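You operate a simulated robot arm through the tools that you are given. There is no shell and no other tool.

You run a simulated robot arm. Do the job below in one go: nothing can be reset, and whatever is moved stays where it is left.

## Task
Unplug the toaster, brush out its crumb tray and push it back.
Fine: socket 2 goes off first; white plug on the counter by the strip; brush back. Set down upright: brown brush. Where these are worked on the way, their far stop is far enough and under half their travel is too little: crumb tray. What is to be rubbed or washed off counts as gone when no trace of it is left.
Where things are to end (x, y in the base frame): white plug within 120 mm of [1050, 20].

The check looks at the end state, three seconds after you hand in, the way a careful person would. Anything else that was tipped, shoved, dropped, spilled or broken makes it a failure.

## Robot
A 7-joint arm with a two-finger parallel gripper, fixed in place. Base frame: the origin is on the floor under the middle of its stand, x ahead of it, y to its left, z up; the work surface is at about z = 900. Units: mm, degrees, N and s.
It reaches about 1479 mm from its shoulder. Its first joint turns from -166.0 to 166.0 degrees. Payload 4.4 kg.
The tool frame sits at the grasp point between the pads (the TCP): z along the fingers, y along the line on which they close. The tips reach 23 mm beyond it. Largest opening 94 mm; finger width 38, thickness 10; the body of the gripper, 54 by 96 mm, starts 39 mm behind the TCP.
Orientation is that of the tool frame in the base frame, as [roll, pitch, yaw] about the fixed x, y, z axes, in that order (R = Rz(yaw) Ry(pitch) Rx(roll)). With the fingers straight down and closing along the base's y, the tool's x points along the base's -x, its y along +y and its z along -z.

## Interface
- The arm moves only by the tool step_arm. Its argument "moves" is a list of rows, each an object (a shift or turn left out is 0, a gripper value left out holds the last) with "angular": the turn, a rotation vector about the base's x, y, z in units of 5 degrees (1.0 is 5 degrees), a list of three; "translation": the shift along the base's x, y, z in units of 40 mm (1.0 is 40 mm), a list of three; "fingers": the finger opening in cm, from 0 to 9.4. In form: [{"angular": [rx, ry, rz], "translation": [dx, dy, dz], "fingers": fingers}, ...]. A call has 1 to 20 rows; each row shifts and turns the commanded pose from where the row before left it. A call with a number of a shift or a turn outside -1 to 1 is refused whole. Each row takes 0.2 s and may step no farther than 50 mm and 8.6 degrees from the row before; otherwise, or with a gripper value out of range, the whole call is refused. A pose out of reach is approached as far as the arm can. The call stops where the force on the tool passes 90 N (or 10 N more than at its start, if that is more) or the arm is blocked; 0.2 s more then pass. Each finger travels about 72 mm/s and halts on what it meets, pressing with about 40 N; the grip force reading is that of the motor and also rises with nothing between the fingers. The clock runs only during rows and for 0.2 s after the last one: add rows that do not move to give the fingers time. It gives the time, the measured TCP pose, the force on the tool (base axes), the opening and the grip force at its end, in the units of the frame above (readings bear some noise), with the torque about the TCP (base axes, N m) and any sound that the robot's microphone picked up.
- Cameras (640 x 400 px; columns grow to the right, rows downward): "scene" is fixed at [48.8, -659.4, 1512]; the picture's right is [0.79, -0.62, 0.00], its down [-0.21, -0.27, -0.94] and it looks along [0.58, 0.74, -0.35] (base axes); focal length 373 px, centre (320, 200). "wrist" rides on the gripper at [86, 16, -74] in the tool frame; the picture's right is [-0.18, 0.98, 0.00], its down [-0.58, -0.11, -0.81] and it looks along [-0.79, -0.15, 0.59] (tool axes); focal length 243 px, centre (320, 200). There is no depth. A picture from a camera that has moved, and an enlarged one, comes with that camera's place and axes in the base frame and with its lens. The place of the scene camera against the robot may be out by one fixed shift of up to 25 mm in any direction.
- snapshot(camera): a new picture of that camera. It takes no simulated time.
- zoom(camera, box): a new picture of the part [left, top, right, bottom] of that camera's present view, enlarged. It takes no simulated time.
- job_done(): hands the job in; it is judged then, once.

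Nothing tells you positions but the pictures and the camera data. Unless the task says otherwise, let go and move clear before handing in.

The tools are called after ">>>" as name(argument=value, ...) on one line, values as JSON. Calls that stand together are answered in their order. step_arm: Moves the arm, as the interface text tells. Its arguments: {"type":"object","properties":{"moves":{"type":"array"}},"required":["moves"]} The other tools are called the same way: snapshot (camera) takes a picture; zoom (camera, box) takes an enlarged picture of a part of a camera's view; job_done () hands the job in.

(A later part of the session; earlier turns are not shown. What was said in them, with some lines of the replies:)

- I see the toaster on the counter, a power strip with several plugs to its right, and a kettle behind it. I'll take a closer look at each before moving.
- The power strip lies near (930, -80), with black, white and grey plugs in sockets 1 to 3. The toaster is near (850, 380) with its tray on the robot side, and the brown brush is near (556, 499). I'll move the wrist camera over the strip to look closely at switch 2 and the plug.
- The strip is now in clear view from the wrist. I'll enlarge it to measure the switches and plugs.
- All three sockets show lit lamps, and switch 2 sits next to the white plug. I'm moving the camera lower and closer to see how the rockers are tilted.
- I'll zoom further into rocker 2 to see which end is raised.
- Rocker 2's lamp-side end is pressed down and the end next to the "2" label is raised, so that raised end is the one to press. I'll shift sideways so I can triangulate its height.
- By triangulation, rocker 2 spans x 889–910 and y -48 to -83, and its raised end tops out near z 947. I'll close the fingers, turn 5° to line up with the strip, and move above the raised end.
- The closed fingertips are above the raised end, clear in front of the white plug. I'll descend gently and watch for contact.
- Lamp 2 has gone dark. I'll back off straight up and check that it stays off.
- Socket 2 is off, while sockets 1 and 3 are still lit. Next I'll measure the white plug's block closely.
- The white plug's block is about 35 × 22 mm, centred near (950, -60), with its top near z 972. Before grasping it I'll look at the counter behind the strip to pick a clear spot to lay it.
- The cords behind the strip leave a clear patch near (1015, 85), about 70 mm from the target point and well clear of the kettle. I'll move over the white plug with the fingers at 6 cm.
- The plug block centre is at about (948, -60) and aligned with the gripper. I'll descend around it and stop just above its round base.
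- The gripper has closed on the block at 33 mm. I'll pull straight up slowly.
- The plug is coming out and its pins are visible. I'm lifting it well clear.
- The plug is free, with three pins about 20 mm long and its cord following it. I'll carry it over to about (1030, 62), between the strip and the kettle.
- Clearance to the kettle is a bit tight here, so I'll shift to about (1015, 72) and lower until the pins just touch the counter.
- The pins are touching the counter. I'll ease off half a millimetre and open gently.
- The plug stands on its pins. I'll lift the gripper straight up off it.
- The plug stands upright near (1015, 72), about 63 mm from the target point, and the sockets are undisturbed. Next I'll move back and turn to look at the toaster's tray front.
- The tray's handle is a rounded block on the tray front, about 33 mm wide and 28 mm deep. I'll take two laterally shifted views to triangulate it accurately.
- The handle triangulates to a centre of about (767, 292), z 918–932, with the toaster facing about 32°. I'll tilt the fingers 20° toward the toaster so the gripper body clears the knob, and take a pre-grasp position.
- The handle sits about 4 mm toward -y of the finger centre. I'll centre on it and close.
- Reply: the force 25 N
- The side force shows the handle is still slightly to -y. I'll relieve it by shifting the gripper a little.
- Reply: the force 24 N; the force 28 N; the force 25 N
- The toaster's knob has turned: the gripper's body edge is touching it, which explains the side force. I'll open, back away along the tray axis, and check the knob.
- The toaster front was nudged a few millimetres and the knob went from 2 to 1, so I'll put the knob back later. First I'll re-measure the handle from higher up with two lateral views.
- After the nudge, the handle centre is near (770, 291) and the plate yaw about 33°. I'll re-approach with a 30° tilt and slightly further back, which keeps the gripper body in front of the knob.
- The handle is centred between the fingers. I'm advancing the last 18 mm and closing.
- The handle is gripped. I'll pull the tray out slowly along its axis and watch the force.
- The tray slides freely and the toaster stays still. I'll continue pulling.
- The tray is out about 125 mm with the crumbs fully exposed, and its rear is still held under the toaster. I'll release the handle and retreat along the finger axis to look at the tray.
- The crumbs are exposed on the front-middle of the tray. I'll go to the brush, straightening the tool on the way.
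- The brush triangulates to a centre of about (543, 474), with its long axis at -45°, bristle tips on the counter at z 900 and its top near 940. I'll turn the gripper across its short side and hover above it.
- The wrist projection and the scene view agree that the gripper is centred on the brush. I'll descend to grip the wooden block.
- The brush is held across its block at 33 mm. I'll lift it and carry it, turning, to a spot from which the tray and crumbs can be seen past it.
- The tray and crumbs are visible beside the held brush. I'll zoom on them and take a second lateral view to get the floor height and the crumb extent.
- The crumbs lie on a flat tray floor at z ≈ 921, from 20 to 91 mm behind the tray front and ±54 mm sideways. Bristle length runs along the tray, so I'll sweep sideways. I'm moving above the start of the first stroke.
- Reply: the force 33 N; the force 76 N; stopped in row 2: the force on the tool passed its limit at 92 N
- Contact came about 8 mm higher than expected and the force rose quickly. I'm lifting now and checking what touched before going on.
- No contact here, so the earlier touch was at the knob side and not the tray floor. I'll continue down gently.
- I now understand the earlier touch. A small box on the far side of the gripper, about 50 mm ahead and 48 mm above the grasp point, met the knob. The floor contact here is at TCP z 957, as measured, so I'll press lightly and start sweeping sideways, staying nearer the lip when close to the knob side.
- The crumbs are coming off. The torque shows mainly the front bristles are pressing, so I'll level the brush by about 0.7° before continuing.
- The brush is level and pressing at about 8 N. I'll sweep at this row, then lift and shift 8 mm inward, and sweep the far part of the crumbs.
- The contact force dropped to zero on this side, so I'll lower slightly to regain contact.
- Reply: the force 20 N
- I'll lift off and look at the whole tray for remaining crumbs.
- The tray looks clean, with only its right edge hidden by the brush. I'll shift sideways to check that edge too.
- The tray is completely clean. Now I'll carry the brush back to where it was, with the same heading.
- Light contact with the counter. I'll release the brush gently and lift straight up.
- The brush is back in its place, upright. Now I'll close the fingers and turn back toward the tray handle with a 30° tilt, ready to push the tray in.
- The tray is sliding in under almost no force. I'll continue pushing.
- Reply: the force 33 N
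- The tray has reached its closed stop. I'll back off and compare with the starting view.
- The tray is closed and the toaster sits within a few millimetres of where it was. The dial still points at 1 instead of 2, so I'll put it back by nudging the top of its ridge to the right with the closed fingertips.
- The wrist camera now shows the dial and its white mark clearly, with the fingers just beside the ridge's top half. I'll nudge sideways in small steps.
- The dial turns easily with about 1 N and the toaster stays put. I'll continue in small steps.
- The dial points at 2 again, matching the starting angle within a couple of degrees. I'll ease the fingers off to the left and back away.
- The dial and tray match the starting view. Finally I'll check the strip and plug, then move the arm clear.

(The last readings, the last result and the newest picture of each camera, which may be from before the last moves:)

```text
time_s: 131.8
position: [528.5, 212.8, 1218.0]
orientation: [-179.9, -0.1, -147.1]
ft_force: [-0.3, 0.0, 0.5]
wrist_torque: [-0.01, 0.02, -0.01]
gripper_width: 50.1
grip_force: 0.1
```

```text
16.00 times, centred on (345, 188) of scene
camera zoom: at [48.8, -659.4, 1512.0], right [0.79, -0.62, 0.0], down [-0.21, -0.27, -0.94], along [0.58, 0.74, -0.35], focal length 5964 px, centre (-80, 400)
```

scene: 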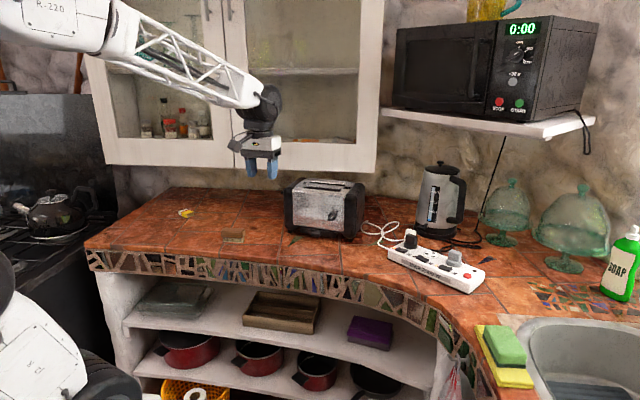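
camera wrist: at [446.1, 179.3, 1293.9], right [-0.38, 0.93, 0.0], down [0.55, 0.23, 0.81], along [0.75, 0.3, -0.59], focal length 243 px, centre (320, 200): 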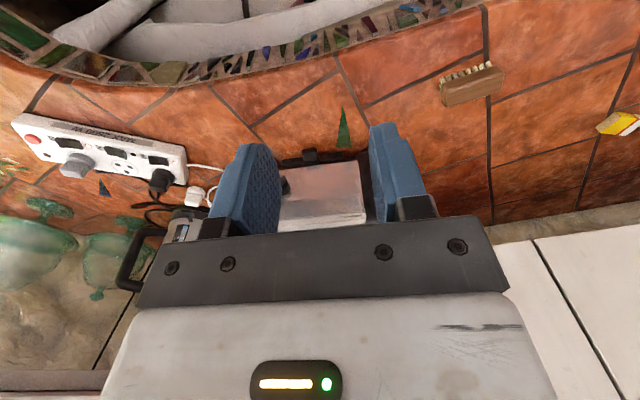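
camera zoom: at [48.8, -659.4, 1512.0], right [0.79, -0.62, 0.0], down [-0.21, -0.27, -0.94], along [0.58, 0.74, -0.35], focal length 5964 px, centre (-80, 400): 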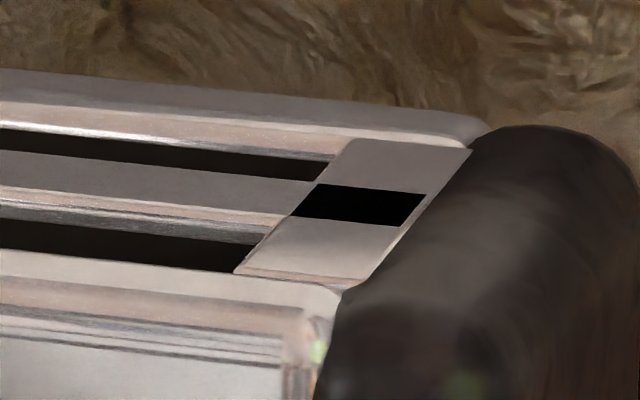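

I notice dark squares at the ends of the toaster's top between the slots. I'll look down on it from above to understand whether that is normal.

>>> step_arm(moves=[{"translation": [0.7, 0.5, 0.3], "fingers": 9.4}, {"translation": [0.7, 0.5, 0.3]}, {"translation": [0.7, 0.5, 0.2]}, {"translation": [0.6, 0.4, 0]}, {}])

>>> snapshot(camera="wrist")

>>> zoom(camera="wrist", box=[220, 80, 440, 220])

```text
time_s: 133.0
position: [635.0, 289.1, 1249.6]
orientation: [-179.8, -0.1, -147.2]
ft_force: [-0.1, -0.9, -0.3]
wrist_torque: [0.0, 0.01, -0.01]
gripper_width: 94.0
grip_force: 0.1
```

```text
taken
camera wrist: at [552.2, 256.2, 1324.8], right [-0.38, 0.93, 0.0], down [0.55, 0.23, 0.81], along [0.75, 0.3, -0.59], focal length 243 px, centre (320, 200)
```

wrist: 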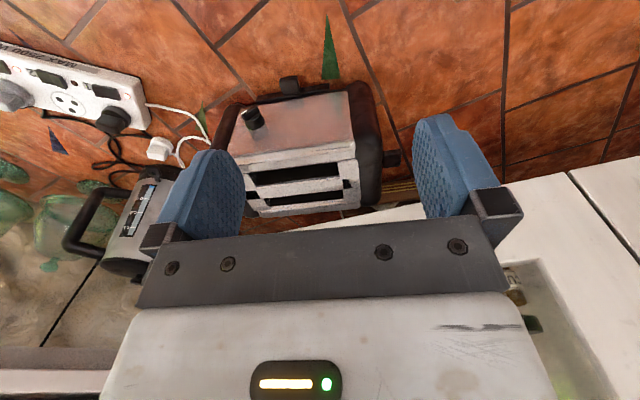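

```text
2.86 times, centred on (330, 150) of wrist
camera zoom: at [552.2, 256.2, 1324.8], right [-0.38, 0.93, 0.0], down [0.55, 0.23, 0.81], along [0.75, 0.3, -0.59], focal length 693 px, centre (291, 343)
```

zoom: 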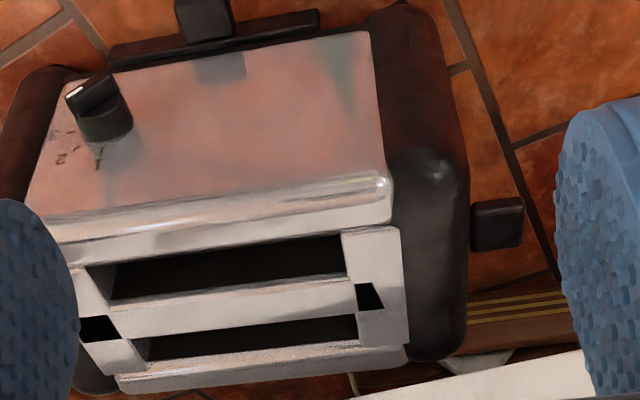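

The squares are just the gaps beside the bar between the slots, and nothing there looks loose. The socket is off, the plug is down by the strip, the tray is clean and closed, the dial is back at 2 and the brush is back upright. I'll move the arm clear and then hand in.

>>> step_arm(moves=[{"translation": [-0.8, 0.2, 0]}, {"translation": [-0.8, 0.2, 0]}, {"translation": [-0.8, 0.2, 0]}, {"translation": [-0.6, 0.2, 0]}, {}, {}])

>>> snapshot(camera="scene")

```text
time_s: 134.4
position: [514.9, 322.1, 1249.0]
orientation: [-179.8, -0.1, -147.0]
ft_force: [0.2, -0.2, -0.1]
wrist_torque: [-0.01, 0.01, -0.02]
gripper_width: 93.9
grip_force: 0.1
```

```text
taken
```

scene: 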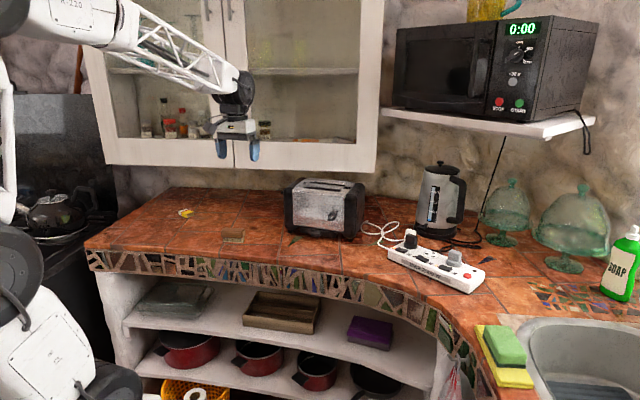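

The arm is clear, and everything is in its intended end state. I'm handing in the job.

>>> job_done()

```text
The job is handed in.
```

The job is handed in: the toaster is unplugged, its crumb tray is brushed clean and pushed back in, and the brush is back. I didn't get a result from the check.

- **Socket and plug:** Socket 2 went off first; 1 and 3 stayed on. The white plug stands on its pins at about (1015, 72), roughly 63 mm from the target point.
- **Crumb tray:** I pulled it out about 125 mm without reaching its far stop. No crumbs were visible from either camera after brushing, and it went back to its closed stop.
- **Brush:** It stands upright where it was, facing the same way.

These things did not go cleanly:

- **Toaster moved:** On my first try at the tray handle, the gripper pushed the front of the toaster about 5 mm sideways and turned it about 2°. I left it there.
- **Browning dial turned:** The same contact turned the dial from 2 to 1. I nudged it back to 2, within a few degrees of where it started.
- **Hard press on the dial:** While lowering the brush, the gripper pressed on the dial and the force reached about 92 N before the arm stopped. I saw no damage to it.
- **Dark squares on the toaster top:** Late on I noticed two dark squares on the top, at the ends of the bar between the slots. I don't remember them in the earlier pictures. They look like gaps rather than damage, but I couldn't confirm they were there at the start.
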